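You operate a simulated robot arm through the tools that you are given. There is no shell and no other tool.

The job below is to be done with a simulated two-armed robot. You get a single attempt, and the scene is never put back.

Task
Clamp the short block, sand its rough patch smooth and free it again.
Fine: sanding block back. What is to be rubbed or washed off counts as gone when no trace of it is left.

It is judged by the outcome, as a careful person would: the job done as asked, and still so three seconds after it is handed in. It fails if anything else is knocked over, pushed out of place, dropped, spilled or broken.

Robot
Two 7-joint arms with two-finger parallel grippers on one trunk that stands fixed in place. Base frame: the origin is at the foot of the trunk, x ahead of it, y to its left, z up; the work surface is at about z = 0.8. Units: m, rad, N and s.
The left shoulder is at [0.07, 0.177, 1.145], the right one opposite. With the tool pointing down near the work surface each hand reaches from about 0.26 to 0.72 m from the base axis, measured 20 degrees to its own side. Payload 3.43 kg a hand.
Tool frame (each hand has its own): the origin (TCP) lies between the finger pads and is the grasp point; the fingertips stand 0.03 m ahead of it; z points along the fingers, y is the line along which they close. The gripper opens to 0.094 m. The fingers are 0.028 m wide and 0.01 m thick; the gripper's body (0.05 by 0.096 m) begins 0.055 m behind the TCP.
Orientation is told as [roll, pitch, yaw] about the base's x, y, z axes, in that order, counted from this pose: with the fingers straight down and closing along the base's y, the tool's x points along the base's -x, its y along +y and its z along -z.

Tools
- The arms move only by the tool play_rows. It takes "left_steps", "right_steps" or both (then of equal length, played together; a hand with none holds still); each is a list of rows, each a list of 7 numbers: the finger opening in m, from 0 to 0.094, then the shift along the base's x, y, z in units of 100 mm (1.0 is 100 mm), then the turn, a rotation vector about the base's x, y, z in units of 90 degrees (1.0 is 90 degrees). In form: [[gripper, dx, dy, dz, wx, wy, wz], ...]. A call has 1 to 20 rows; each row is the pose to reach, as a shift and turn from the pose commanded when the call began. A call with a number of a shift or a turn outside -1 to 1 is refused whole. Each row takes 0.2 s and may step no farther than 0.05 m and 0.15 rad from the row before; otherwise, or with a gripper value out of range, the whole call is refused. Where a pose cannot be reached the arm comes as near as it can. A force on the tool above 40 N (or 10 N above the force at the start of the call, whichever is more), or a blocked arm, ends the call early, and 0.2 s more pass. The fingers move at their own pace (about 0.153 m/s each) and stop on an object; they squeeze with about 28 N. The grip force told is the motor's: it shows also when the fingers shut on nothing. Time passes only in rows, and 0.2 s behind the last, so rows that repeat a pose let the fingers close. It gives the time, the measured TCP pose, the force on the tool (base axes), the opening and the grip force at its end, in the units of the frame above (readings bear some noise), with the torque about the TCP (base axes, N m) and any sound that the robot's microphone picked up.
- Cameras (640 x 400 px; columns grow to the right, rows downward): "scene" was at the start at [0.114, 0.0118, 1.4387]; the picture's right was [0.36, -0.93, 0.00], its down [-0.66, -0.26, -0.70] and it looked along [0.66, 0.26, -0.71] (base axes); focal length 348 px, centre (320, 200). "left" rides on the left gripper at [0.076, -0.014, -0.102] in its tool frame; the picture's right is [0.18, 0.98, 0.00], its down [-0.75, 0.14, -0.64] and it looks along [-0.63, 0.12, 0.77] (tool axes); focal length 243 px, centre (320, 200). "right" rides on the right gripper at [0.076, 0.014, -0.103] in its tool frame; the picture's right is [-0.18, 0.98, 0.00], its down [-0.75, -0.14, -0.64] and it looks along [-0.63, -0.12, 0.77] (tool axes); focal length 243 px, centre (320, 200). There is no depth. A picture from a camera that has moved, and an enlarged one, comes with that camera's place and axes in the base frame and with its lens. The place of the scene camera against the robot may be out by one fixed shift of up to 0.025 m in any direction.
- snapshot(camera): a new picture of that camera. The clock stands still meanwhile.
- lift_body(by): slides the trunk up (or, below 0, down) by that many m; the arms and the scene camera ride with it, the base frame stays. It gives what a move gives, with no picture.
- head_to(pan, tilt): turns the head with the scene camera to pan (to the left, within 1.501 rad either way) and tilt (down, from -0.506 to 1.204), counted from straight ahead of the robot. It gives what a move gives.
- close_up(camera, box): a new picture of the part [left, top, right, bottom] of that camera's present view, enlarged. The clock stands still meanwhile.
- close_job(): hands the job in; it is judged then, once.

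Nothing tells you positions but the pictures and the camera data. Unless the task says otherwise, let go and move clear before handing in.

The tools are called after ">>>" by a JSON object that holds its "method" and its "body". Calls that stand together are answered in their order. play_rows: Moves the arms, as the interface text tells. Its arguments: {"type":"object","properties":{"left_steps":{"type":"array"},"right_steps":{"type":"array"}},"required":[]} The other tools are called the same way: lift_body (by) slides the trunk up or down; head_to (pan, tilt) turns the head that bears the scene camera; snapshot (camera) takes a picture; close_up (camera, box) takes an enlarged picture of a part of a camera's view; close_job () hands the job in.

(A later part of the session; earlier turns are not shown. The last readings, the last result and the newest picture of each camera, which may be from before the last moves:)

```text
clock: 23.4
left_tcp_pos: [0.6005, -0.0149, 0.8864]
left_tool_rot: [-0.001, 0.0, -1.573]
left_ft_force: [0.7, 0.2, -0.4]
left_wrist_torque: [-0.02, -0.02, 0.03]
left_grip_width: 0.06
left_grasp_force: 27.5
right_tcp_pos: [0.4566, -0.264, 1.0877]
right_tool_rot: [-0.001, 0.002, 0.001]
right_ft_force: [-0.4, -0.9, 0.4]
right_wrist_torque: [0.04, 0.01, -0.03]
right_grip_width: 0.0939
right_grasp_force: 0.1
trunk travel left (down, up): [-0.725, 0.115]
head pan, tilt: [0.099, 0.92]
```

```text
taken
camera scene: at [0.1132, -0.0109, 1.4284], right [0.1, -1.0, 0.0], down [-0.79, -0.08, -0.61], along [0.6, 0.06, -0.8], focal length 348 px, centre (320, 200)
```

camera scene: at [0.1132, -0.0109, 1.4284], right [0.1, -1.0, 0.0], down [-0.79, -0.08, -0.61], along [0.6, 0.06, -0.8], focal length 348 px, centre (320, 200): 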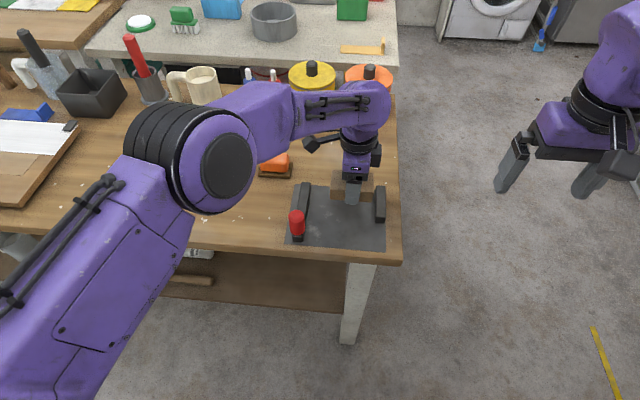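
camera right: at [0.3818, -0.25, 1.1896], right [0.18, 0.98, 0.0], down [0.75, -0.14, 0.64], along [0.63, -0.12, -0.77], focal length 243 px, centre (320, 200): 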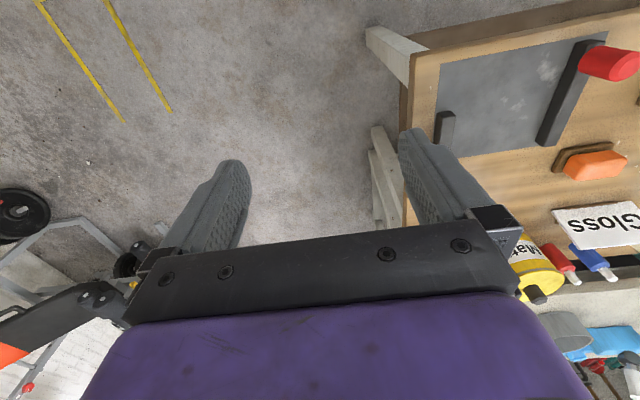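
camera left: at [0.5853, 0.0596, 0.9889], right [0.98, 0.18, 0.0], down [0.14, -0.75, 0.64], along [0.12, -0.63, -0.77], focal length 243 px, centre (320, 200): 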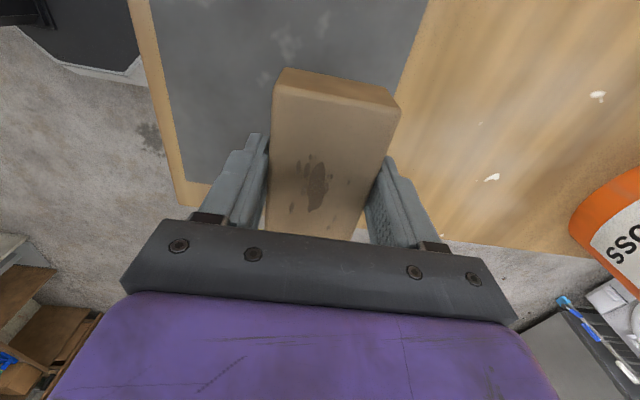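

The block is above the gap between the jaws, about 8 mm off the fixed jaw. I'll lower it onto the plate in small steps, watching the force.

>>> {"method": "play_rows", "body": {"left_steps": [[0.03, 0, 0, -0.2, 0, 0, 0], [0.03, 0, 0, -0.35, 0, 0, 0], [0.03, 0, 0, -0.43, 0, 0, 0], [0.03, 0, 0, -0.46, 0, 0, 0], [0.03, 0, 0, -0.48, 0, 0, 0], [0.03, 0, 0, -0.48, 0, 0, 0]]}}

>>> {"method": "close_up", "body": {"camera": "scene", "box": [280, 140, 420, 250]}}

>>> {"method": "close_up", "body": {"camera": "right", "box": [400, 20, 640, 200]}}

```text
clock: 24.8
left_tcp_pos: [0.5997, -0.0171, 0.8385]
left_tool_rot: [0.0, 0.0, -1.573]
left_ft_force: [0.0, 0.3, -1.9]
left_wrist_torque: [0.02, -0.01, 0.03]
left_grip_width: 0.0603
left_grasp_force: 27.5
right_tcp_pos: [0.4568, -0.2639, 1.0878]
right_tool_rot: [0.002, 0.0, 0.001]
right_ft_force: [-0.6, -0.2, 0.4]
right_wrist_torque: [0.01, 0.02, 0.0]
right_grip_width: 0.0942
right_grasp_force: 0.0
trunk travel left (down, up): [-0.725, 0.115]
head pan, tilt: [0.099, 0.92]
```

```text
3.64 times, centred on (350, 195) of scene
camera zoom: at [0.1126, -0.0108, 1.4285], right [0.1, -1.0, 0.0], down [-0.79, -0.08, -0.61], along [0.6, 0.06, -0.8], focal length 1264 px, centre (211, 218)
```

zoom: 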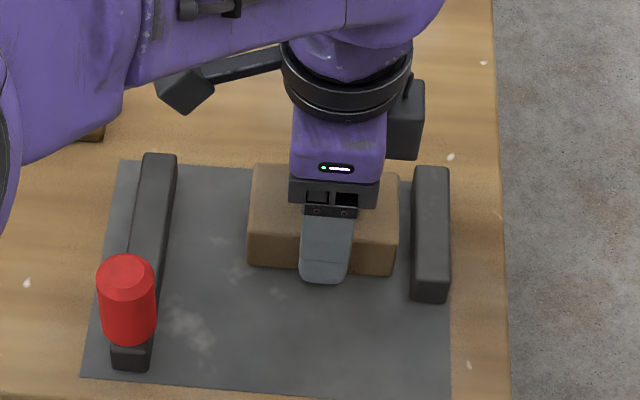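

```text
2.22 times, centred on (520, 110) of right
camera zoom: at [0.3808, -0.2499, 1.19], right [0.18, 0.98, 0.0], down [0.75, -0.14, 0.64], along [0.63, -0.12, -0.77], focal length 539 px, centre (-124, 400)
```

zoom: 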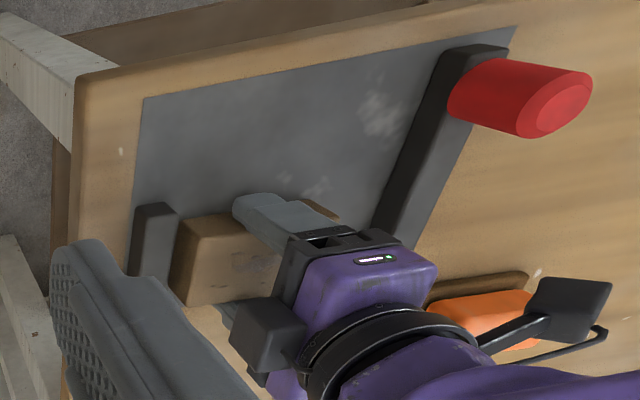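

The block is just above the plate with about 8 mm to the fixed jaw. I'll lower it the last few millimetres until I feel contact.

>>> {"method": "play_rows", "body": {"left_steps": [[0.03, 0, 0, -0.01, 0, 0, 0], [0.03, 0, 0, -0.015, 0, 0, 0], [0.03, 0, 0, -0.02, 0, 0, 0]]}}

```text
clock: 25.6
left_tcp_pos: [0.5988, -0.0165, 0.8371]
left_tool_rot: [-0.001, 0.001, -1.57]
left_ft_force: [-0.3, 0.2, -1.0]
left_wrist_torque: [0.0, 0.0, 0.0]
left_grip_width: 0.0599
left_grasp_force: 27.5
right_tcp_pos: [0.4577, -0.2638, 1.0868]
right_tool_rot: [0.001, -0.002, 0.001]
right_ft_force: [0.1, -0.2, 0.4]
right_wrist_torque: [-0.02, -0.01, 0.02]
right_grip_width: 0.0937
right_grasp_force: 0.2
trunk travel left (down, up): [-0.725, 0.115]
head pan, tilt: [0.099, 0.92]
```

>>> {"method": "play_rows", "body": {"left_steps": [[0.03, 0, 0, -0.005, 0, 0, 0], [0.03, 0, 0, -0.01, 0, 0, 0], [0.03, 0, 0, -0.01, 0, 0, 0]]}}

```text
clock: 26.4
left_tcp_pos: [0.5993, -0.0174, 0.8362]
left_tool_rot: [0.001, 0.0, -1.572]
left_ft_force: [1.2, 1.0, 4.1]
left_wrist_torque: [-0.01, 0.12, 0.03]
left_grip_width: 0.0599
left_grasp_force: 27.8
right_tcp_pos: [0.4558, -0.2639, 1.0888]
right_tool_rot: [0.0, -0.002, 0.003]
right_ft_force: [0.4, 0.1, -0.5]
right_wrist_torque: [-0.04, 0.0, 0.01]
right_grip_width: 0.094
right_grasp_force: 0.0
trunk travel left (down, up): [-0.725, 0.115]
head pan, tilt: [0.099, 0.92]
```

The block has touched down (4 N up). I'll slide it gently toward the fixed jaw until it seats.

>>> {"method": "play_rows", "body": {"left_steps": [[0.03, 0, -0.02, 0, 0, 0, 0], [0.03, 0, -0.04, 0, 0, 0, 0], [0.03, 0, -0.05, 0, 0, 0, 0], [0.03, 0, -0.06, 0, 0, 0, 0], [0.03, 0, -0.06, 0, 0, 0, 0]]}}

>>> {"method": "close_up", "body": {"camera": "scene", "box": [320, 170, 400, 230]}}

```text
clock: 27.6
left_tcp_pos: [0.5971, -0.0236, 0.8349]
left_tool_rot: [-0.001, -0.002, -1.572]
left_ft_force: [1.2, 1.5, 2.6]
left_wrist_torque: [0.07, 0.06, -0.01]
left_grip_width: 0.0598
left_grasp_force: 27.3
right_tcp_pos: [0.4563, -0.2647, 1.0877]
right_tool_rot: [0.001, -0.001, 0.002]
right_ft_force: [0.1, -0.3, 0.7]
right_wrist_torque: [0.0, 0.01, 0.0]
right_grip_width: 0.0939
right_grasp_force: 0.0
trunk travel left (down, up): [-0.725, 0.115]
head pan, tilt: [0.099, 0.92]
```

```text
6.67 times, centred on (360, 200) of scene
camera zoom: at [0.1122, -0.0105, 1.4285], right [0.1, -1.0, 0.0], down [-0.79, -0.08, -0.61], along [0.6, 0.06, -0.8], focal length 2318 px, centre (53, 200)
```

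zoom: 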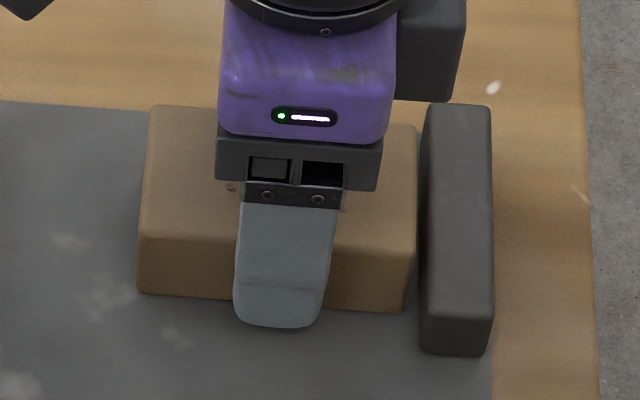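

A gap of about 3 mm remains, so I'll slide it a little further in.

>>> {"method": "play_rows", "body": {"left_steps": [[0.03, 0, -0.01, 0, 0, 0, 0], [0.03, 0, -0.02, 0, 0, 0, 0], [0.03, 0, -0.03, 0, 0, 0, 0], [0.03, 0, -0.035, 0, 0, 0, 0], [0.03, 0, -0.035, 0, 0, 0, 0]]}}

>>> {"method": "close_up", "body": {"camera": "scene", "box": [320, 170, 400, 230]}}

```text
clock: 28.8
left_tcp_pos: [0.598, -0.0261, 0.8347]
left_tool_rot: [0.001, -0.002, -1.572]
left_ft_force: [0.2, 2.5, 5.3]
left_wrist_torque: [0.08, 0.16, -0.02]
left_grip_width: 0.0599
left_grasp_force: 28.0
right_tcp_pos: [0.4563, -0.2645, 1.088]
right_tool_rot: [0.0, -0.002, 0.001]
right_ft_force: [-0.4, 0.6, -0.2]
right_wrist_torque: [0.02, 0.0, -0.01]
right_grip_width: 0.0938
right_grasp_force: 0.1
trunk travel left (down, up): [-0.725, 0.115]
head pan, tilt: [0.099, 0.92]
```

```text
6.67 times, centred on (360, 200) of scene
camera zoom: at [0.1117, -0.0103, 1.4286], right [0.1, -1.0, 0.0], down [-0.79, -0.08, -0.61], along [0.6, 0.06, -0.8], focal length 2318 px, centre (53, 200)
```

zoom: 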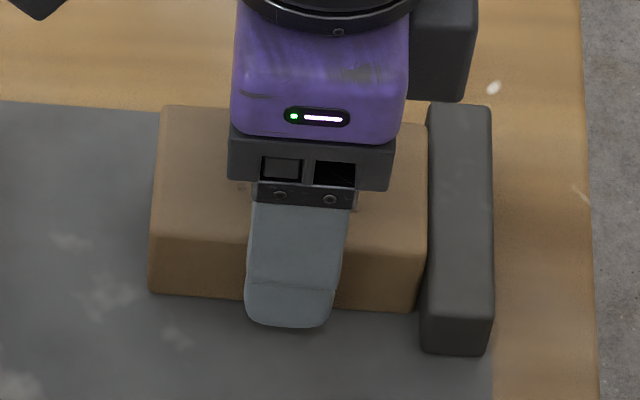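

The block is seated against the fixed jaw. I'll release it and back straight up.

>>> {"method": "play_rows", "body": {"left_steps": [[0.07, 0, 0, 0, 0, 0, 0], [0.094, 0, 0, 0, 0, 0, 0], [0.094, 0, 0, 0.1, 0, 0, 0], [0.094, 0, 0, 0.3, 0, 0, 0], [0.094, 0, 0, 0.6, 0, 0, 0], [0.094, 0, 0, 0.9, 0, 0, 0]]}}

>>> {"method": "close_up", "body": {"camera": "scene", "box": [280, 150, 420, 250]}}

>>> {"method": "snapshot", "body": {"camera": "left"}}

```text
clock: 30.2
left_tcp_pos: [0.5977, -0.0262, 0.9248]
left_tool_rot: [-0.001, 0.0, -1.572]
left_ft_force: [-0.5, 0.2, -0.3]
left_wrist_torque: [0.0, 0.02, 0.0]
left_grip_width: 0.094
left_grasp_force: 0.0
right_tcp_pos: [0.455, -0.2641, 1.0881]
right_tool_rot: [-0.001, -0.003, 0.003]
right_ft_force: [0.5, 0.5, 0.1]
right_wrist_torque: [-0.02, 0.0, -0.03]
right_grip_width: 0.094
right_grasp_force: 0.1
trunk travel left (down, up): [-0.725, 0.115]
head pan, tilt: [0.099, 0.92]
```

```text
4.00 times, centred on (350, 200) of scene
camera zoom: at [0.1119, -0.0107, 1.4285], right [0.1, -1.0, 0.0], down [-0.79, -0.08, -0.61], along [0.6, 0.06, -0.8], focal length 1391 px, centre (200, 200)
```

zoom: 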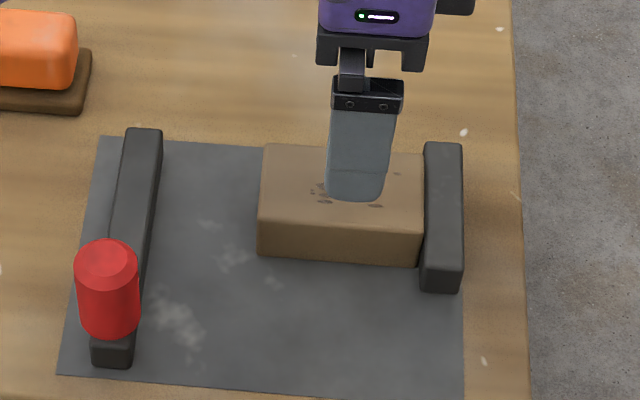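

```text
taken
camera left: at [0.5842, 0.0488, 1.0273], right [0.98, 0.18, 0.0], down [0.14, -0.75, 0.64], along [0.12, -0.63, -0.77], focal length 243 px, centre (320, 200)
```

left: 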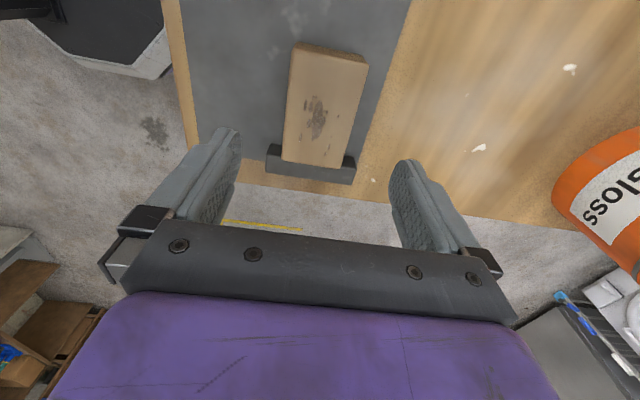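

The block lies square against the fixed jaw. Next I'll bring the left hand to the red knob, turned so the fingers straddle it along y.

>>> {"method": "play_rows", "body": {"left_steps": [[0.094, -0.05, 0.05, 0.1, 0, 0, 0.083], [0.094, -0.1, 0.1, 0.2, 0, 0, 0.166], [0.094, -0.15, 0.2, 0.3, 0, 0, 0.25], [0.094, -0.2, 0.3, 0.3, 0, 0, 0.333], [0.094, -0.3, 0.4, 0.3, 0, 0, 0.416], [0.094, -0.4, 0.5, 0.3, 0, 0, 0.5], [0.094, -0.5, 0.6, 0.3, 0, 0, 0.583], [0.094, -0.6, 0.7, 0.3, 0, 0, 0.666], [0.094, -0.7, 0.8, 0.3, 0, 0, 0.75], [0.094, -0.8, 0.9, 0.3, 0, 0, 0.833], [0.094, -0.85, 0.95, 0.3, 0, 0, 0.916], [0.094, -0.9, 1.0, 0.3, 0, 0, 1.0]]}}

>>> {"method": "play_rows", "body": {"left_steps": [[0.094, 0, 0.1, 0, 0, 0, 0], [0.094, 0, 0.18, 0, 0, 0, 0]]}}

>>> {"method": "snapshot", "body": {"camera": "left"}}

>>> {"method": "close_up", "body": {"camera": "scene", "box": [260, 150, 420, 260]}}

```text
clock: 32.8
left_tcp_pos: [0.5081, 0.0728, 0.9549]
left_tool_rot: [0.0, -0.002, 0.001]
left_ft_force: [0.4, -0.6, 0.1]
left_wrist_torque: [0.03, 0.01, 0.02]
left_grip_width: 0.094
left_grasp_force: 0.0
right_tcp_pos: [0.4571, -0.264, 1.0881]
right_tool_rot: [0.0, -0.001, 0.001]
right_ft_force: [-0.8, -0.5, -0.6]
right_wrist_torque: [0.01, 0.0, 0.0]
right_grip_width: 0.0939
right_grasp_force: 0.1
trunk travel left (down, up): [-0.725, 0.115]
head pan, tilt: [0.099, 0.92]
```

```text
clock: 33.4
left_tcp_pos: [0.5077, 0.0908, 0.9558]
left_tool_rot: [-0.001, -0.001, -0.002]
left_ft_force: [-0.6, 0.5, 0.3]
left_wrist_torque: [0.02, -0.03, -0.01]
left_grip_width: 0.094
left_grasp_force: 0.0
right_tcp_pos: [0.457, -0.2635, 1.0872]
right_tool_rot: [0.0, -0.001, 0.001]
right_ft_force: [0.0, -0.1, -0.2]
right_wrist_torque: [-0.02, 0.0, 0.01]
right_grip_width: 0.0941
right_grasp_force: 0.1
trunk travel left (down, up): [-0.725, 0.115]
head pan, tilt: [0.099, 0.92]
```

```text
taken
camera left: at [0.4319, 0.0771, 1.0582], right [-0.18, 0.98, 0.0], down [0.75, 0.14, 0.64], along [0.63, 0.12, -0.77], focal length 243 px, centre (320, 200)
```

left: 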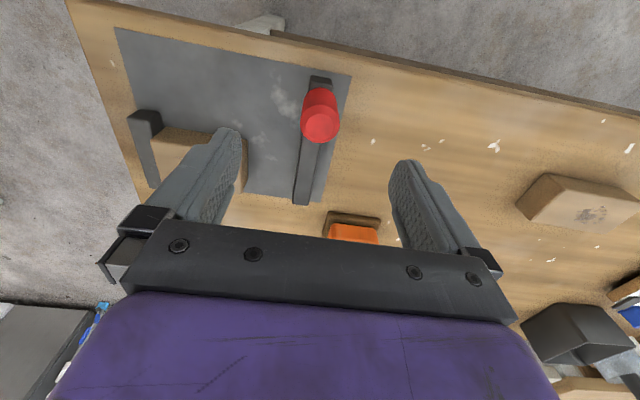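

```text
3.64 times, centred on (340, 205) of scene
camera zoom: at [0.1124, -0.0103, 1.4285], right [0.1, -1.0, 0.0], down [-0.79, -0.08, -0.61], along [0.6, 0.06, -0.8], focal length 1264 px, centre (247, 182)
```

zoom: 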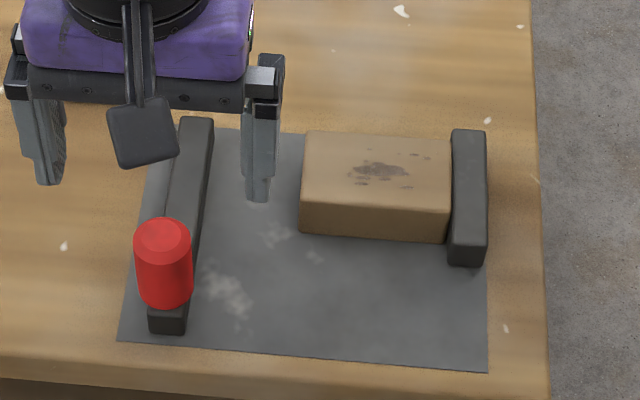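

The hand is centred over the knob. I'll go down around it and close gently.

>>> {"method": "play_rows", "body": {"left_steps": [[0.094, 0, 0, -0.3, 0, 0, 0], [0.094, 0, 0, -0.6, 0, 0, 0], [0.094, 0, 0, -0.8, 0, 0, 0], [0.094, 0, 0, -0.92, 0, 0, 0], [0.05, 0, 0, -0.92, 0, 0, 0], [0.02, 0, 0, -0.92, 0, 0, 0], [0.02, 0, 0, -0.92, 0, 0, 0], [0.02, 0, 0, -0.92, 0, 0, 0]]}}

>>> {"method": "close_up", "body": {"camera": "scene", "box": [260, 150, 420, 260]}}

```text
clock: 35.2
left_tcp_pos: [0.5083, 0.0921, 0.8629]
left_tool_rot: [0.001, 0.0, -0.002]
left_ft_force: [-0.8, 0.8, -5.4]
left_wrist_torque: [0.1, -1.4, 0.05]
left_grip_width: 0.0304
left_grasp_force: 44.8
right_tcp_pos: [0.4565, -0.264, 1.0875]
right_tool_rot: [-0.001, -0.001, 0.002]
right_ft_force: [-1.0, 0.3, 0.1]
right_wrist_torque: [0.01, 0.02, -0.01]
right_grip_width: 0.0939
right_grasp_force: 0.0
trunk travel left (down, up): [-0.725, 0.115]
head pan, tilt: [0.099, 0.92]
```

```text
3.64 times, centred on (340, 205) of scene
camera zoom: at [0.1127, -0.0105, 1.4284], right [0.1, -1.0, 0.0], down [-0.79, -0.08, -0.61], along [0.6, 0.06, -0.8], focal length 1264 px, centre (247, 182)
```

zoom: 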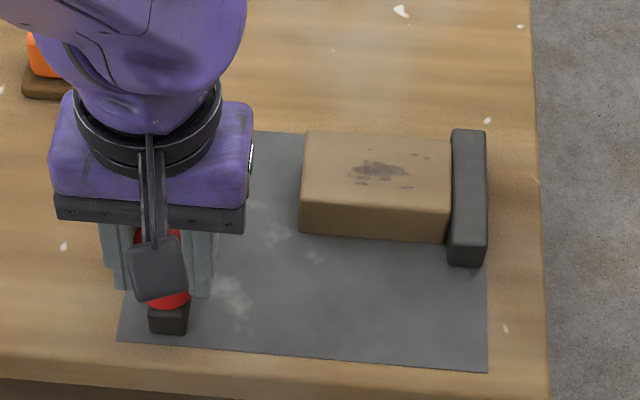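

The fingers hold the 30 mm knob. I'll try a small push toward the block (-y) and watch the force and torque.

>>> {"method": "play_rows", "body": {"left_steps": [[0.02, 0, -0.02, 0, 0, 0, 0], [0.02, 0, -0.04, 0, 0, 0, 0], [0.02, 0, -0.06, 0, 0, 0, 0], [0.02, 0, -0.08, 0, 0, 0, 0], [0.02, 0, -0.1, 0, 0, 0, 0]]}}

>>> {"method": "close_up", "body": {"camera": "scene", "box": [260, 150, 420, 260]}}

```text
clock: 36.4
left_tcp_pos: [0.5075, 0.0838, 0.8629]
left_tool_rot: [0.0, 0.002, -0.003]
left_ft_force: [-4.0, 4.7, -12.9]
left_wrist_torque: [0.2, -1.12, 0.23]
left_grip_width: 0.0304
left_grasp_force: 45.1
right_tcp_pos: [0.4573, -0.2633, 1.0877]
right_tool_rot: [0.0, -0.001, 0.001]
right_ft_force: [0.2, 0.4, -0.3]
right_wrist_torque: [-0.02, 0.01, -0.03]
right_grip_width: 0.0939
right_grasp_force: 0.1
trunk travel left (down, up): [-0.725, 0.115]
head pan, tilt: [0.099, 0.92]
```

```text
3.64 times, centred on (340, 205) of scene
camera zoom: at [0.113, -0.0096, 1.4283], right [0.1, -1.0, 0.0], down [-0.79, -0.08, -0.61], along [0.6, 0.06, -0.8], focal length 1264 px, centre (247, 182)
```

zoom: 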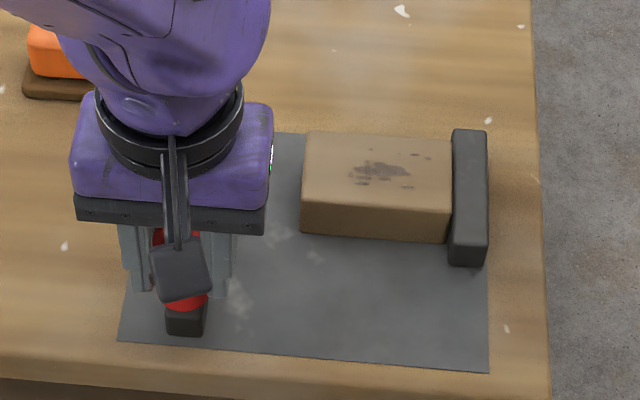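

The knob end has moved with about 5 N of resistance. I'll check from the other cameras whether the whole bar slides or swings.

>>> {"method": "close_up", "body": {"camera": "right", "box": [400, 20, 640, 200]}}

>>> {"method": "snapshot", "body": {"camera": "left"}}

```text
2.22 times, centred on (520, 110) of right
camera zoom: at [0.3811, -0.2489, 1.19], right [0.18, 0.98, 0.0], down [0.75, -0.14, 0.64], along [0.63, -0.12, -0.77], focal length 539 px, centre (-124, 400)
```

zoom: 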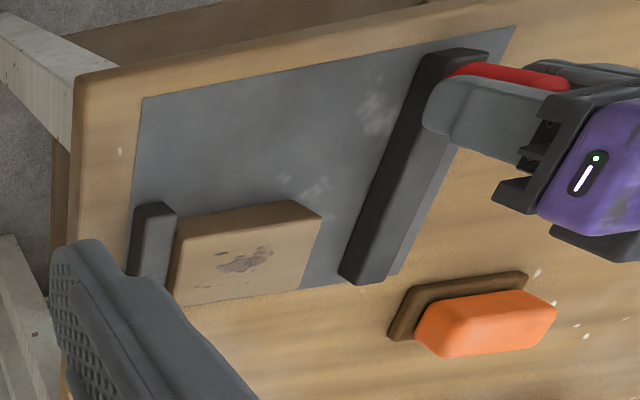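

```text
taken
camera left: at [0.4319, 0.0674, 0.9658], right [-0.18, 0.98, 0.0], down [0.76, 0.14, 0.64], along [0.63, 0.12, -0.77], focal length 243 px, centre (320, 200)
```

left: 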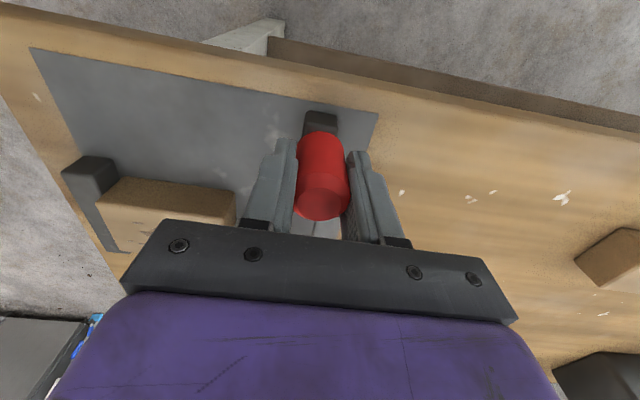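

The whole bar slides parallel, so it's the moving jaw. I'll keep pushing toward the block in small steps.

>>> {"method": "play_rows", "body": {"left_steps": [[0.02, 0, -0.04, 0, 0, 0, 0], [0.02, 0, -0.08, 0, 0, 0, 0], [0.02, 0, -0.12, 0, 0, 0, 0], [0.02, 0, -0.16, 0, 0, 0, 0], [0.02, 0, -0.2, 0, 0, 0, 0], [0.02, 0, -0.24, 0, 0, 0, 0], [0.02, 0, -0.28, 0, 0, 0, 0], [0.02, 0, -0.32, 0, 0, 0, 0], [0.02, 0, -0.36, 0, 0, 0, 0], [0.02, 0, -0.4, 0, 0, 0, 0]]}}

>>> {"method": "close_up", "body": {"camera": "scene", "box": [260, 150, 420, 260]}}

>>> {"method": "close_up", "body": {"camera": "right", "box": [400, 20, 640, 200]}}

```text
clock: 38.6
left_tcp_pos: [0.5088, 0.043, 0.863]
left_tool_rot: [0.001, 0.003, -0.001]
left_ft_force: [-10.9, 4.0, -22.2]
left_wrist_torque: [0.05, 0.11, -0.01]
left_grip_width: 0.0304
left_grasp_force: 45.1
right_tcp_pos: [0.4565, -0.2644, 1.0869]
right_tool_rot: [-0.002, 0.0, 0.002]
right_ft_force: [0.3, 0.1, 0.6]
right_wrist_torque: [0.03, 0.04, -0.01]
right_grip_width: 0.0941
right_grasp_force: 0.0
trunk travel left (down, up): [-0.725, 0.115]
head pan, tilt: [0.099, 0.92]
```

```text
3.64 times, centred on (340, 205) of scene
camera zoom: at [0.1135, -0.0095, 1.4283], right [0.1, -1.0, 0.0], down [-0.79, -0.08, -0.61], along [0.6, 0.06, -0.8], focal length 1264 px, centre (247, 182)
```

zoom: 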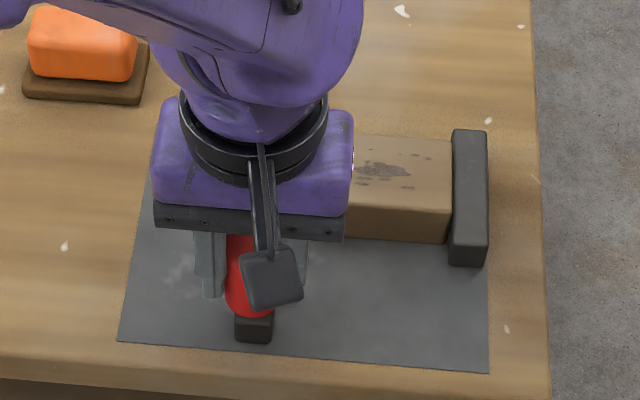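

```text
2.22 times, centred on (520, 110) of right
camera zoom: at [0.3815, -0.2489, 1.19], right [0.18, 0.98, 0.0], down [0.75, -0.14, 0.64], along [0.63, -0.12, -0.77], focal length 539 px, centre (-124, 400)
```

zoom: 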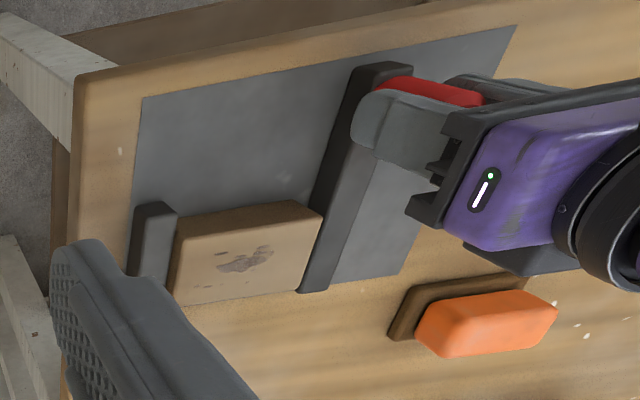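

The jaw is close to the block. Side forces have built up from the tight grip, so I'll loosen the fingers slightly to relieve them, then push on with just the finger behind the knob.

>>> {"method": "play_rows", "body": {"left_steps": [[0.038, 0, 0, 0, 0, 0, 0], [0.038, 0, 0, 0, 0, 0, 0]]}}

>>> {"method": "play_rows", "body": {"left_steps": [[0.038, 0, -0.03, 0, 0, 0, 0], [0.038, 0, -0.06, 0, 0, 0, 0], [0.038, 0, -0.08, 0, 0, 0, 0], [0.038, 0, -0.1, 0, 0, 0, 0]]}}

>>> {"method": "close_up", "body": {"camera": "right", "box": [400, 20, 640, 200]}}

```text
clock: 39.2
left_tcp_pos: [0.5082, 0.0426, 0.864]
left_tool_rot: [0.001, -0.003, -0.001]
left_ft_force: [0.0, -0.1, -0.3]
left_wrist_torque: [0.01, -0.03, -0.04]
left_grip_width: 0.0379
left_grasp_force: 0.0
right_tcp_pos: [0.4568, -0.2636, 1.0871]
right_tool_rot: [0.0, -0.002, 0.002]
right_ft_force: [0.4, -0.6, -0.1]
right_wrist_torque: [0.01, 0.0, 0.0]
right_grip_width: 0.094
right_grasp_force: 0.0
trunk travel left (down, up): [-0.725, 0.115]
head pan, tilt: [0.099, 0.92]
```

```text
clock: 40.2
left_tcp_pos: [0.5104, 0.0341, 0.8646]
left_tool_rot: [-0.005, 0.001, 0.006]
left_ft_force: [-0.6, 4.0, 1.2]
left_wrist_torque: [0.14, 0.02, 0.05]
left_grip_width: 0.0403
left_grasp_force: 1.8
right_tcp_pos: [0.4572, -0.2631, 1.088]
right_tool_rot: [0.0, -0.002, 0.001]
right_ft_force: [-0.3, -1.0, 0.5]
right_wrist_torque: [-0.05, -0.02, 0.01]
right_grip_width: 0.094
right_grasp_force: 0.1
trunk travel left (down, up): [-0.725, 0.115]
head pan, tilt: [0.099, 0.92]
```

```text
2.22 times, centred on (520, 110) of right
camera zoom: at [0.3803, -0.2491, 1.1904], right [0.18, 0.98, 0.0], down [0.75, -0.14, 0.64], along [0.63, -0.12, -0.77], focal length 539 px, centre (-124, 400)
```

zoom: 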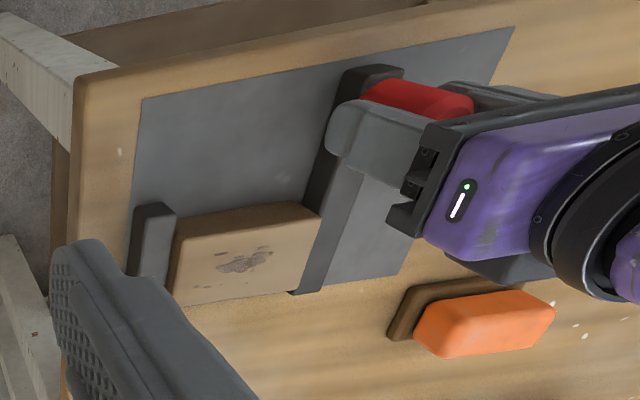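

The jaw is close to the block. I'll re-centre on the knob, grip it again and push the last millimetres firmly.

>>> {"method": "play_rows", "body": {"left_steps": [[0.05, 0, 0.03, 0, 0, 0, 0], [0.05, 0, 0.05, 0, 0, 0, 0], [0.02, 0, 0.05, 0, 0, 0, 0], [0.02, 0, 0.05, 0, 0, 0, 0], [0.02, 0, 0.05, 0, 0, 0, 0]]}}

```text
clock: 41.4
left_tcp_pos: [0.509, 0.0372, 0.8624]
left_tool_rot: [-0.001, 0.001, -0.002]
left_ft_force: [-3.8, 2.6, -12.3]
left_wrist_torque: [0.09, -1.25, 0.11]
left_grip_width: 0.0304
left_grasp_force: 45.1
right_tcp_pos: [0.4569, -0.2634, 1.0867]
right_tool_rot: [0.0, 0.0, 0.002]
right_ft_force: [-0.6, -0.4, -1.0]
right_wrist_torque: [0.03, 0.01, 0.0]
right_grip_width: 0.0942
right_grasp_force: 0.0
trunk travel left (down, up): [-0.725, 0.115]
head pan, tilt: [0.099, 0.92]
```

>>> {"method": "play_rows", "body": {"left_steps": [[0.02, 0, -0.02, 0, 0, 0, 0], [0.02, 0, -0.04, 0, 0, 0, 0], [0.02, 0, -0.06, 0, 0, 0, 0], [0.02, 0, -0.08, 0, 0, 0, 0], [0.02, 0, -0.1, 0, 0, 0, 0]]}}

>>> {"method": "close_up", "body": {"camera": "right", "box": [400, 20, 640, 200]}}

>>> {"method": "close_up", "body": {"camera": "scene", "box": [260, 150, 420, 260]}}

```text
clock: 42.6
left_tcp_pos: [0.5089, 0.0325, 0.8636]
left_tool_rot: [-0.004, 0.007, 0.008]
left_ft_force: [-14.7, 14.4, -28.2]
left_wrist_torque: [0.99, 0.8, -0.32]
left_grip_width: 0.0303
left_grasp_force: 44.8
right_tcp_pos: [0.4582, -0.2602, 1.0877]
right_tool_rot: [-0.001, 0.0, 0.002]
right_ft_force: [-0.2, -0.1, 0.6]
right_wrist_torque: [-0.01, -0.02, -0.03]
right_grip_width: 0.0939
right_grasp_force: 0.1
trunk travel left (down, up): [-0.725, 0.115]
head pan, tilt: [0.099, 0.92]
```

```text
2.22 times, centred on (520, 110) of right
camera zoom: at [0.3816, -0.2466, 1.1904], right [0.18, 0.98, 0.0], down [0.75, -0.14, 0.64], along [0.63, -0.12, -0.77], focal length 539 px, centre (-124, 400)
```

zoom: 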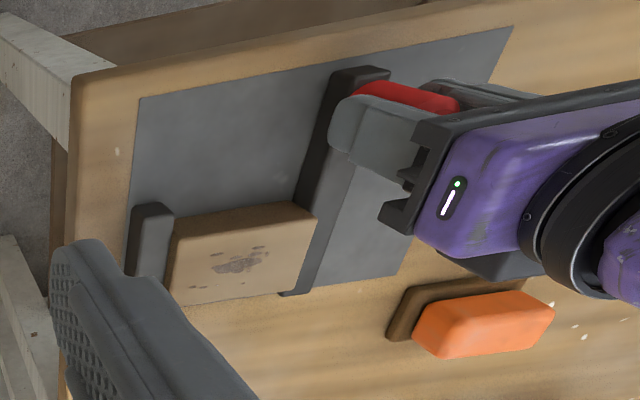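

```text
3.64 times, centred on (340, 205) of scene
camera zoom: at [0.1134, -0.0071, 1.4283], right [0.1, -0.99, 0.0], down [-0.79, -0.08, -0.6], along [0.6, 0.06, -0.8], focal length 1264 px, centre (247, 182)
```

zoom: 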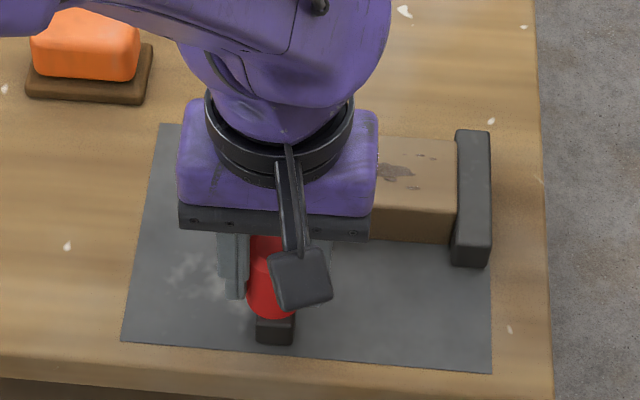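

The jaw now presses on the block (14 N along y at y ≈ 0.0325). I'll open the fingers to see whether it holds, then decide whether a firmer push is needed.

>>> {"method": "play_rows", "body": {"left_steps": [[0.05, 0, 0.05, 0, 0, 0, 0], [0.06, 0, 0.05, 0, 0, 0, 0], [0.06, 0, 0.05, 0, 0, 0, 0]]}}

>>> {"method": "close_up", "body": {"camera": "right", "box": [400, 20, 640, 200]}}

>>> {"method": "snapshot", "body": {"camera": "left"}}

```text
clock: 43.4
left_tcp_pos: [0.5096, 0.0321, 0.8654]
left_tool_rot: [-0.002, -0.001, 0.002]
left_ft_force: [0.0, -0.6, 1.2]
left_wrist_torque: [-0.01, 0.0, 0.01]
left_grip_width: 0.0602
left_grasp_force: 0.0
right_tcp_pos: [0.4567, -0.2636, 1.0863]
right_tool_rot: [-0.001, -0.001, 0.002]
right_ft_force: [-0.5, -1.4, -0.7]
right_wrist_torque: [0.04, -0.01, -0.01]
right_grip_width: 0.094
right_grasp_force: 0.0
trunk travel left (down, up): [-0.725, 0.115]
head pan, tilt: [0.099, 0.92]
```

```text
2.22 times, centred on (520, 110) of right
camera zoom: at [0.3805, -0.2505, 1.19], right [0.18, 0.98, 0.0], down [0.75, -0.14, 0.64], along [0.63, -0.12, -0.77], focal length 539 px, centre (-124, 400)
```

zoom: 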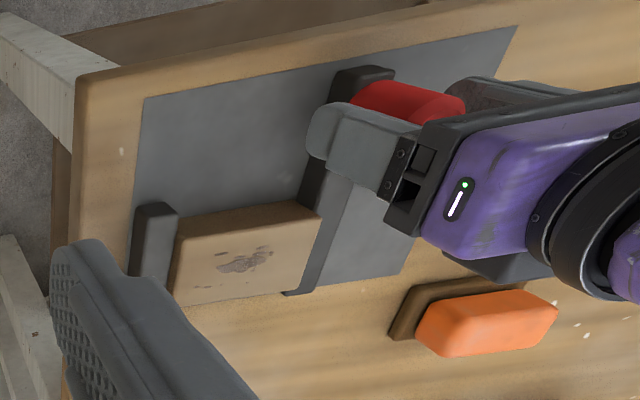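

```text
taken
camera left: at [0.4328, 0.0163, 0.9672], right [-0.19, 0.98, 0.0], down [0.75, 0.14, 0.64], along [0.63, 0.12, -0.77], focal length 243 px, centre (320, 200)
```

left: 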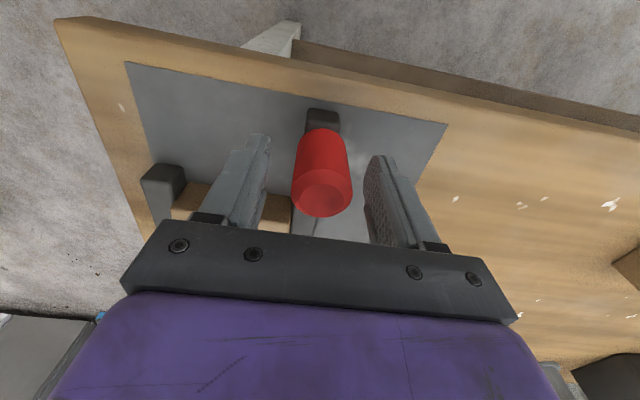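

The jaw holds its place by itself with no spring-back. For a firm clamp I'll lift off, close the fingers, and push squarely against the knob from behind.

>>> {"method": "play_rows", "body": {"left_steps": [[0.07, 0, 0, 0.2, 0, 0, 0], [0.08, 0, 0, 0.4, 0, 0, 0], [0.08, 0, 0, 0.6, 0, 0, 0], [0.04, 0, 0.25, 0.6, 0, 0, 0], [0.0, 0, 0.45, 0.6, 0, 0, 0], [0.0, 0, 0.45, 0.6, 0, 0, 0], [0.0, 0, 0.45, 0.3, 0, 0, 0], [0.0, 0, 0.45, 0.0, 0, 0, 0]]}}

>>> {"method": "close_up", "body": {"camera": "scene", "box": [260, 150, 420, 260]}}

```text
clock: 45.2
left_tcp_pos: [0.508, 0.0773, 0.8639]
left_tool_rot: [0.0, 0.001, -0.002]
left_ft_force: [-0.3, 0.1, -0.4]
left_wrist_torque: [0.02, 0.0, 0.0]
left_grip_width: 0.0
left_grasp_force: 27.5
right_tcp_pos: [0.4576, -0.2631, 1.0873]
right_tool_rot: [-0.001, 0.001, 0.001]
right_ft_force: [0.0, -0.8, 0.0]
right_wrist_torque: [-0.02, 0.0, 0.01]
right_grip_width: 0.094
right_grasp_force: 0.1
trunk travel left (down, up): [-0.725, 0.115]
head pan, tilt: [0.099, 0.92]
```

```text
3.64 times, centred on (340, 205) of scene
camera zoom: at [0.1134, -0.0105, 1.4284], right [0.1, -1.0, 0.0], down [-0.79, -0.08, -0.61], along [0.6, 0.06, -0.8], focal length 1264 px, centre (247, 182)
```

zoom: 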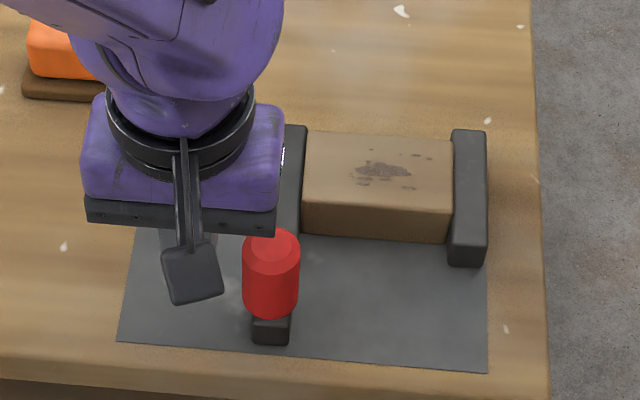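

The closed fingers are behind the knob and the block is touched on both ends. I'll push toward -y until the force builds up.

>>> {"method": "play_rows", "body": {"left_steps": [[0.0, 0, -0.08, 0, 0, 0, 0], [0.0, 0, -0.14, 0, 0, 0, 0], [0.0, 0, -0.18, 0, 0, 0, 0], [0.0, 0, -0.21, 0, 0, 0, 0], [0.0, 0, -0.24, 0, 0, 0, 0], [0.0, 0, -0.27, 0, 0, 0, 0]]}}

```text
clock: 46.5
left_tcp_pos: [0.5086, 0.0615, 0.8635]
left_tool_rot: [0.014, -0.001, -0.005]
left_ft_force: [-5.6, 36.4, 6.8]
left_wrist_torque: [-0.22, -0.02, 0.0]
left_grip_width: 0.0001
left_grasp_force: 27.7
right_tcp_pos: [0.4555, -0.2632, 1.0899]
right_tool_rot: [-0.004, -0.004, -0.003]
right_ft_force: [0.0, -1.0, 0.1]
right_wrist_torque: [0.02, -0.02, 0.0]
right_grip_width: 0.0937
right_grasp_force: 0.1
trunk travel left (down, up): [-0.725, 0.115]
head pan, tilt: [0.099, 0.92]
stopped in row 6 (left hand): the force on the tool passed its limit at 42 N (the readings are from after the stop); the commanded pose is now the measured one
```

The jaw has been pushed home with about 40 N. I'll back off from the knob, rise, and check that the block is held.

>>> {"method": "play_rows", "body": {"left_steps": [[0.0, 0, 0.15, 0, 0, 0, 0], [0.0, 0, 0.3, 0, 0, 0, 0], [0.0, 0, 0.3, 0.3, 0, 0, 0], [0.0, 0, 0.3, 0.6, 0, 0, 0], [0.0, 0, 0.3, 1.0, 0, 0, 0]]}}

>>> {"method": "play_rows", "body": {"left_steps": [[0.02, 0.1, 0.1, 0, 0, 0, -0.083], [0.04, 0.2, 0.1, 0, 0, 0, -0.166], [0.06, 0.3, 0.15, 0, 0, 0, -0.25], [0.08, 0.4, 0.2, 0, 0, 0, -0.333], [0.08, 0.5, 0.25, 0, 0, 0, -0.416], [0.08, 0.6, 0.3, 0, 0, 0, -0.5], [0.08, 0.65, 0.4, 0, 0, 0, -0.583], [0.08, 0.7, 0.5, 0, 0, 0, -0.666], [0.08, 0.75, 0.6, 0, 0, 0, -0.75], [0.08, 0.8, 0.7, 0, 0, 0, -0.833], [0.08, 0.85, 0.75, 0, 0, 0, -0.916], [0.08, 0.9, 0.8, 0, 0, 0, -1.0]]}}

>>> {"method": "snapshot", "body": {"camera": "left"}}

>>> {"method": "close_up", "body": {"camera": "scene", "box": [240, 130, 420, 260]}}

>>> {"method": "close_up", "body": {"camera": "right", "box": [400, 20, 640, 200]}}

```text
clock: 47.7
left_tcp_pos: [0.5075, 0.0855, 0.9634]
left_tool_rot: [0.007, -0.002, -0.004]
left_ft_force: [0.1, 0.6, -0.3]
left_wrist_torque: [0.01, -0.01, 0.01]
left_grip_width: 0.0002
left_grasp_force: 28.5
right_tcp_pos: [0.4556, -0.2635, 1.0878]
right_tool_rot: [-0.003, -0.003, 0.001]
right_ft_force: [-0.3, 0.1, 0.3]
right_wrist_torque: [0.01, 0.01, -0.02]
right_grip_width: 0.0941
right_grasp_force: 0.1
trunk travel left (down, up): [-0.725, 0.115]
head pan, tilt: [0.099, 0.92]
```

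```text
clock: 50.3
left_tcp_pos: [0.5998, 0.1655, 0.9612]
left_tool_rot: [0.008, 0.001, -1.576]
left_ft_force: [0.8, -0.7, -0.3]
left_wrist_torque: [-0.03, -0.02, -0.01]
left_grip_width: 0.0801
left_grasp_force: 0.1
right_tcp_pos: [0.4561, -0.2655, 1.0866]
right_tool_rot: [0.002, -0.001, 0.0]
right_ft_force: [-0.1, -0.1, -0.2]
right_wrist_torque: [-0.01, -0.04, -0.02]
right_grip_width: 0.0938
right_grasp_force: 0.1
trunk travel left (down, up): [-0.725, 0.115]
head pan, tilt: [0.099, 0.92]
```

```text
taken
camera left: at [0.5846, 0.2402, 1.0659], right [0.98, 0.18, 0.01], down [0.13, -0.75, 0.64], along [0.12, -0.63, -0.77], focal length 243 px, centre (320, 200)
```

left: 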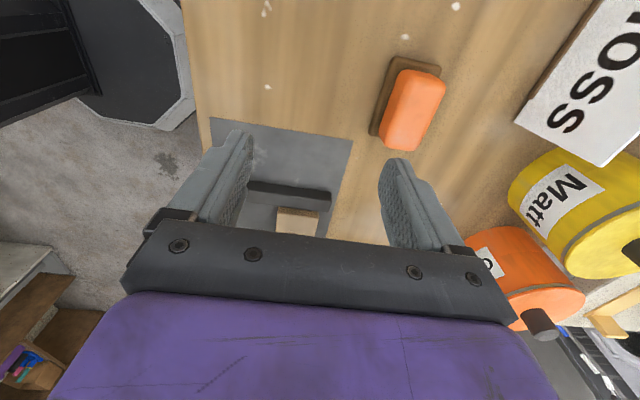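

```text
3.08 times, centred on (330, 195) of scene
camera zoom: at [0.1128, -0.0099, 1.4284], right [0.1, -1.0, 0.0], down [-0.79, -0.08, -0.61], along [0.6, 0.06, -0.8], focal length 1070 px, centre (289, 215)
```

zoom: 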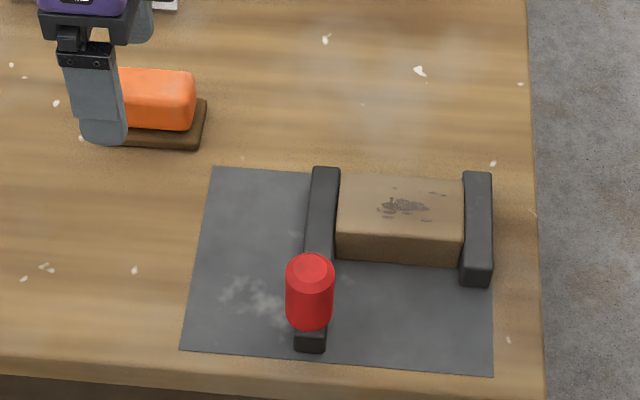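

```text
2.22 times, centred on (520, 110) of right
camera zoom: at [0.3803, -0.2504, 1.1901], right [0.18, 0.98, 0.0], down [0.75, -0.14, 0.64], along [0.63, -0.12, -0.77], focal length 539 px, centre (-124, 400)
```

zoom: 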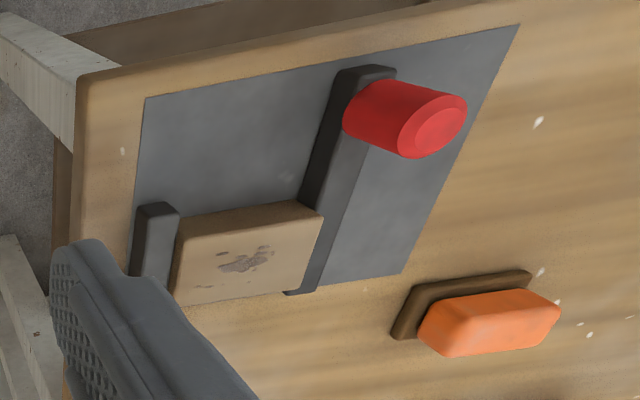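

The block is clamped between the jaws, with nothing else disturbed. Now I'll measure the sanding block from the left camera.

>>> {"method": "close_up", "body": {"camera": "left", "box": [350, 40, 470, 170]}}

>>> {"method": "close_up", "body": {"camera": "right", "box": [540, 120, 640, 190]}}

```text
3.08 times, centred on (410, 105) of left
camera zoom: at [0.5846, 0.2402, 1.0659], right [0.98, 0.18, 0.01], down [0.13, -0.75, 0.64], along [0.12, -0.63, -0.77], focal length 746 px, centre (43, 492)
```

zoom: 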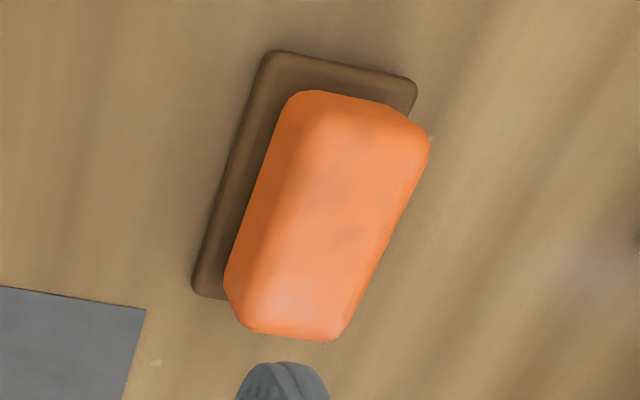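

```text
5.71 times, centred on (590, 155) of right
camera zoom: at [0.3803, -0.2504, 1.1901], right [0.18, 0.98, 0.0], down [0.75, -0.14, 0.64], along [0.63, -0.12, -0.77], focal length 1386 px, centre (-1223, 457)
```

zoom: 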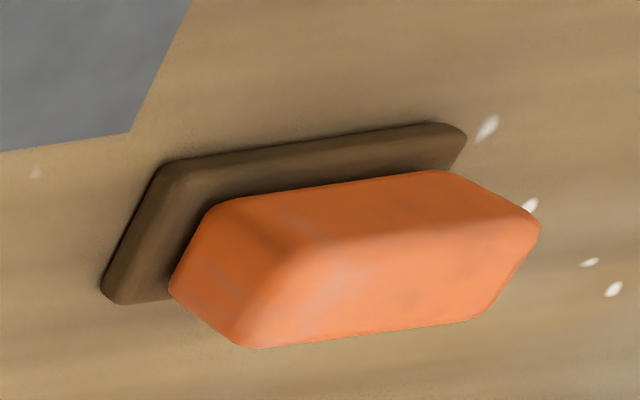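

The sanding block is centred near (0.684, 0.172), about 0.04 m wide, on a tray at y 0.134–0.21. I'll move over it at height and check reach.

>>> {"method": "play_rows", "body": {"left_steps": [[0.08, 0.2, 0.02, 0, -0.002, 0, 0.001], [0.08, 0.4, 0.03, 0, -0.003, 0, 0.002], [0.08, 0.6, 0.05, 0, -0.004, 0, 0.003], [0.08, 0.75, 0.06, 0, -0.005, 0, 0.003], [0.08, 0.842, 0.07, 0, -0.005, 0, 0.003], [0.08, 0.842, 0.07, -0.2, -0.005, 0, 0.003]]}}

>>> {"method": "snapshot", "body": {"camera": "left"}}

>>> {"method": "close_up", "body": {"camera": "scene", "box": [220, 100, 340, 200]}}

```text
clock: 51.7
left_tcp_pos: [0.6844, 0.1714, 0.9409]
left_tool_rot: [0.007, -0.008, -1.57]
left_ft_force: [0.3, -0.8, 0.0]
left_wrist_torque: [0.01, 0.03, -0.01]
left_grip_width: 0.08
left_grasp_force: 0.0
right_tcp_pos: [0.4566, -0.2653, 1.0874]
right_tool_rot: [0.001, 0.0, 0.0]
right_ft_force: [0.1, 0.6, 0.4]
right_wrist_torque: [-0.01, 0.02, 0.0]
right_grip_width: 0.0938
right_grasp_force: 0.0
trunk travel left (down, up): [-0.725, 0.115]
head pan, tilt: [0.099, 0.92]
```

```text
taken
camera left: at [0.6688, 0.247, 1.0437], right [0.98, 0.19, 0.01], down [0.14, -0.75, 0.65], along [0.13, -0.64, -0.76], focal length 243 px, centre (320, 200)
```

left: 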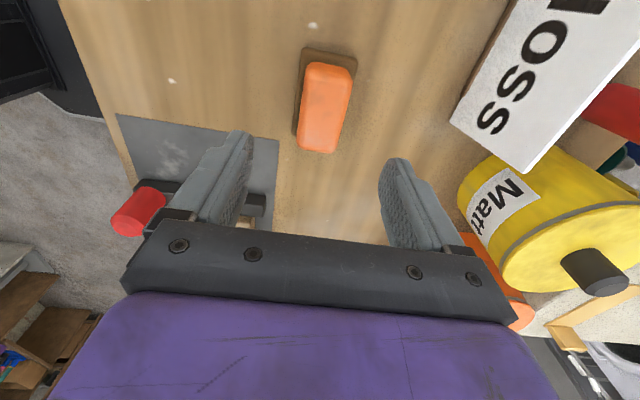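

```text
4.00 times, centred on (280, 150) of scene
camera zoom: at [0.1131, -0.0102, 1.4284], right [0.1, -1.0, 0.0], down [-0.79, -0.08, -0.61], along [0.6, 0.06, -0.8], focal length 1391 px, centre (480, 400)
```

zoom: 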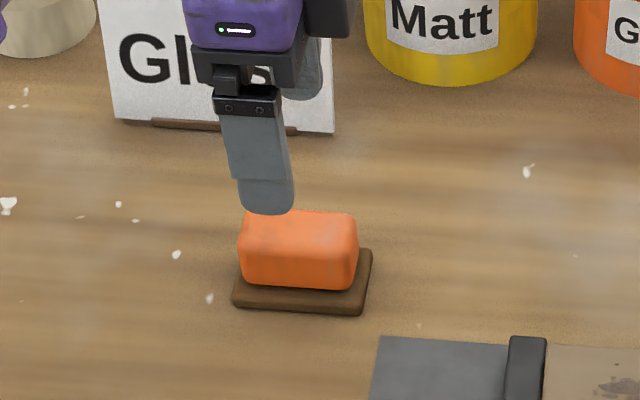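

The hand is centred over the sanding block. I'll level the tool, go down with fingertips just above the tray and close on it.

>>> {"method": "play_rows", "body": {"left_steps": [[0.08, 0.01, 0.01, -0.2, 0.002, 0.002, 0], [0.08, 0.01, 0.01, -0.4, 0.005, 0.0045, 0], [0.08, 0.01, 0.01, -0.6, 0.005, 0.0045, 0], [0.08, 0.01, 0.01, -0.75, 0.005, 0.0045, 0], [0.08, 0.01, 0.01, -0.88, 0.005, 0.0045, 0]]}}

>>> {"method": "close_up", "body": {"camera": "scene", "box": [220, 100, 340, 200]}}

>>> {"method": "snapshot", "body": {"camera": "left"}}

>>> {"method": "close_up", "body": {"camera": "right", "box": [500, 80, 640, 200]}}

```text
clock: 52.9
left_tcp_pos: [0.6843, 0.1724, 0.8551]
left_tool_rot: [0.001, -0.002, -1.57]
left_ft_force: [0.0, -0.2, 0.2]
left_wrist_torque: [-0.01, -0.02, 0.0]
left_grip_width: 0.0799
left_grasp_force: 0.1
right_tcp_pos: [0.4566, -0.2648, 1.0873]
right_tool_rot: [0.0, -0.001, 0.0]
right_ft_force: [-0.3, -0.2, -0.4]
right_wrist_torque: [-0.02, -0.04, 0.01]
right_grip_width: 0.0941
right_grasp_force: 0.0
trunk travel left (down, up): [-0.725, 0.115]
head pan, tilt: [0.099, 0.92]
```

```text
4.00 times, centred on (280, 150) of scene
camera zoom: at [0.1128, -0.0104, 1.4285], right [0.1, -1.0, 0.0], down [-0.79, -0.08, -0.61], along [0.6, 0.06, -0.8], focal length 1391 px, centre (480, 400)
```

zoom: 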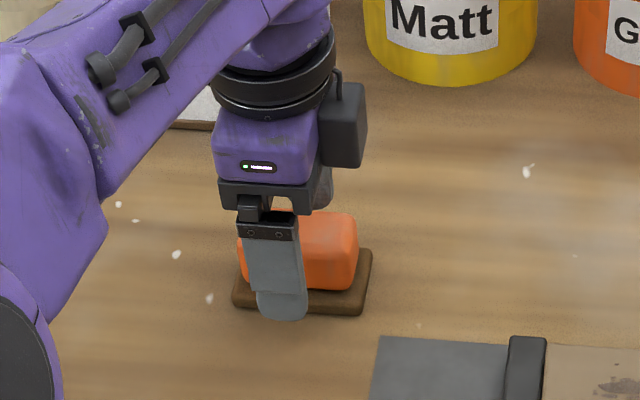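

```text
taken
camera left: at [0.67, 0.2473, 0.9576], right [0.98, 0.19, 0.0], down [0.14, -0.75, 0.64], along [0.12, -0.63, -0.77], focal length 243 px, centre (320, 200)
```

left: 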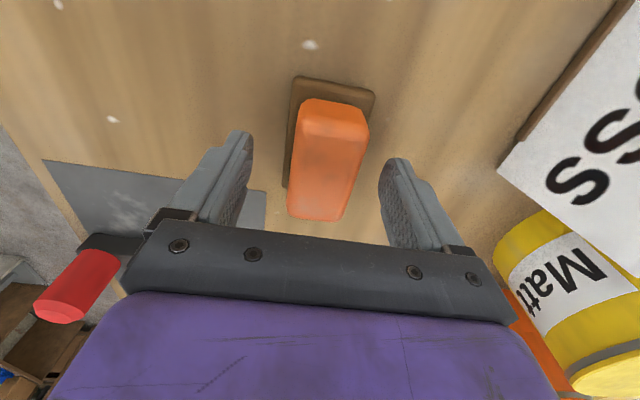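

```text
3.33 times, centred on (570, 140) of right
camera zoom: at [0.3804, -0.2508, 1.19], right [0.18, 0.98, 0.0], down [0.75, -0.14, 0.64], along [0.63, -0.12, -0.77], focal length 809 px, centre (-513, 400)
```

zoom: 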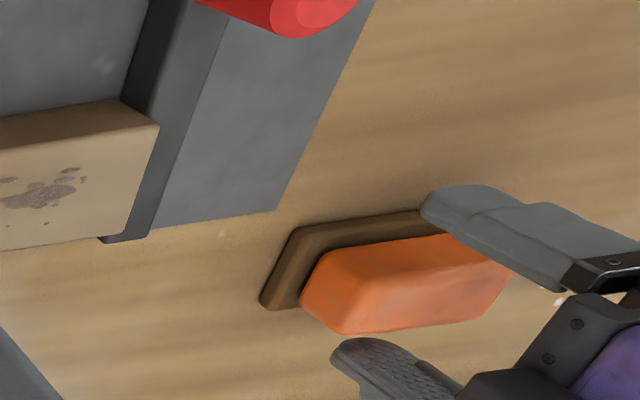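

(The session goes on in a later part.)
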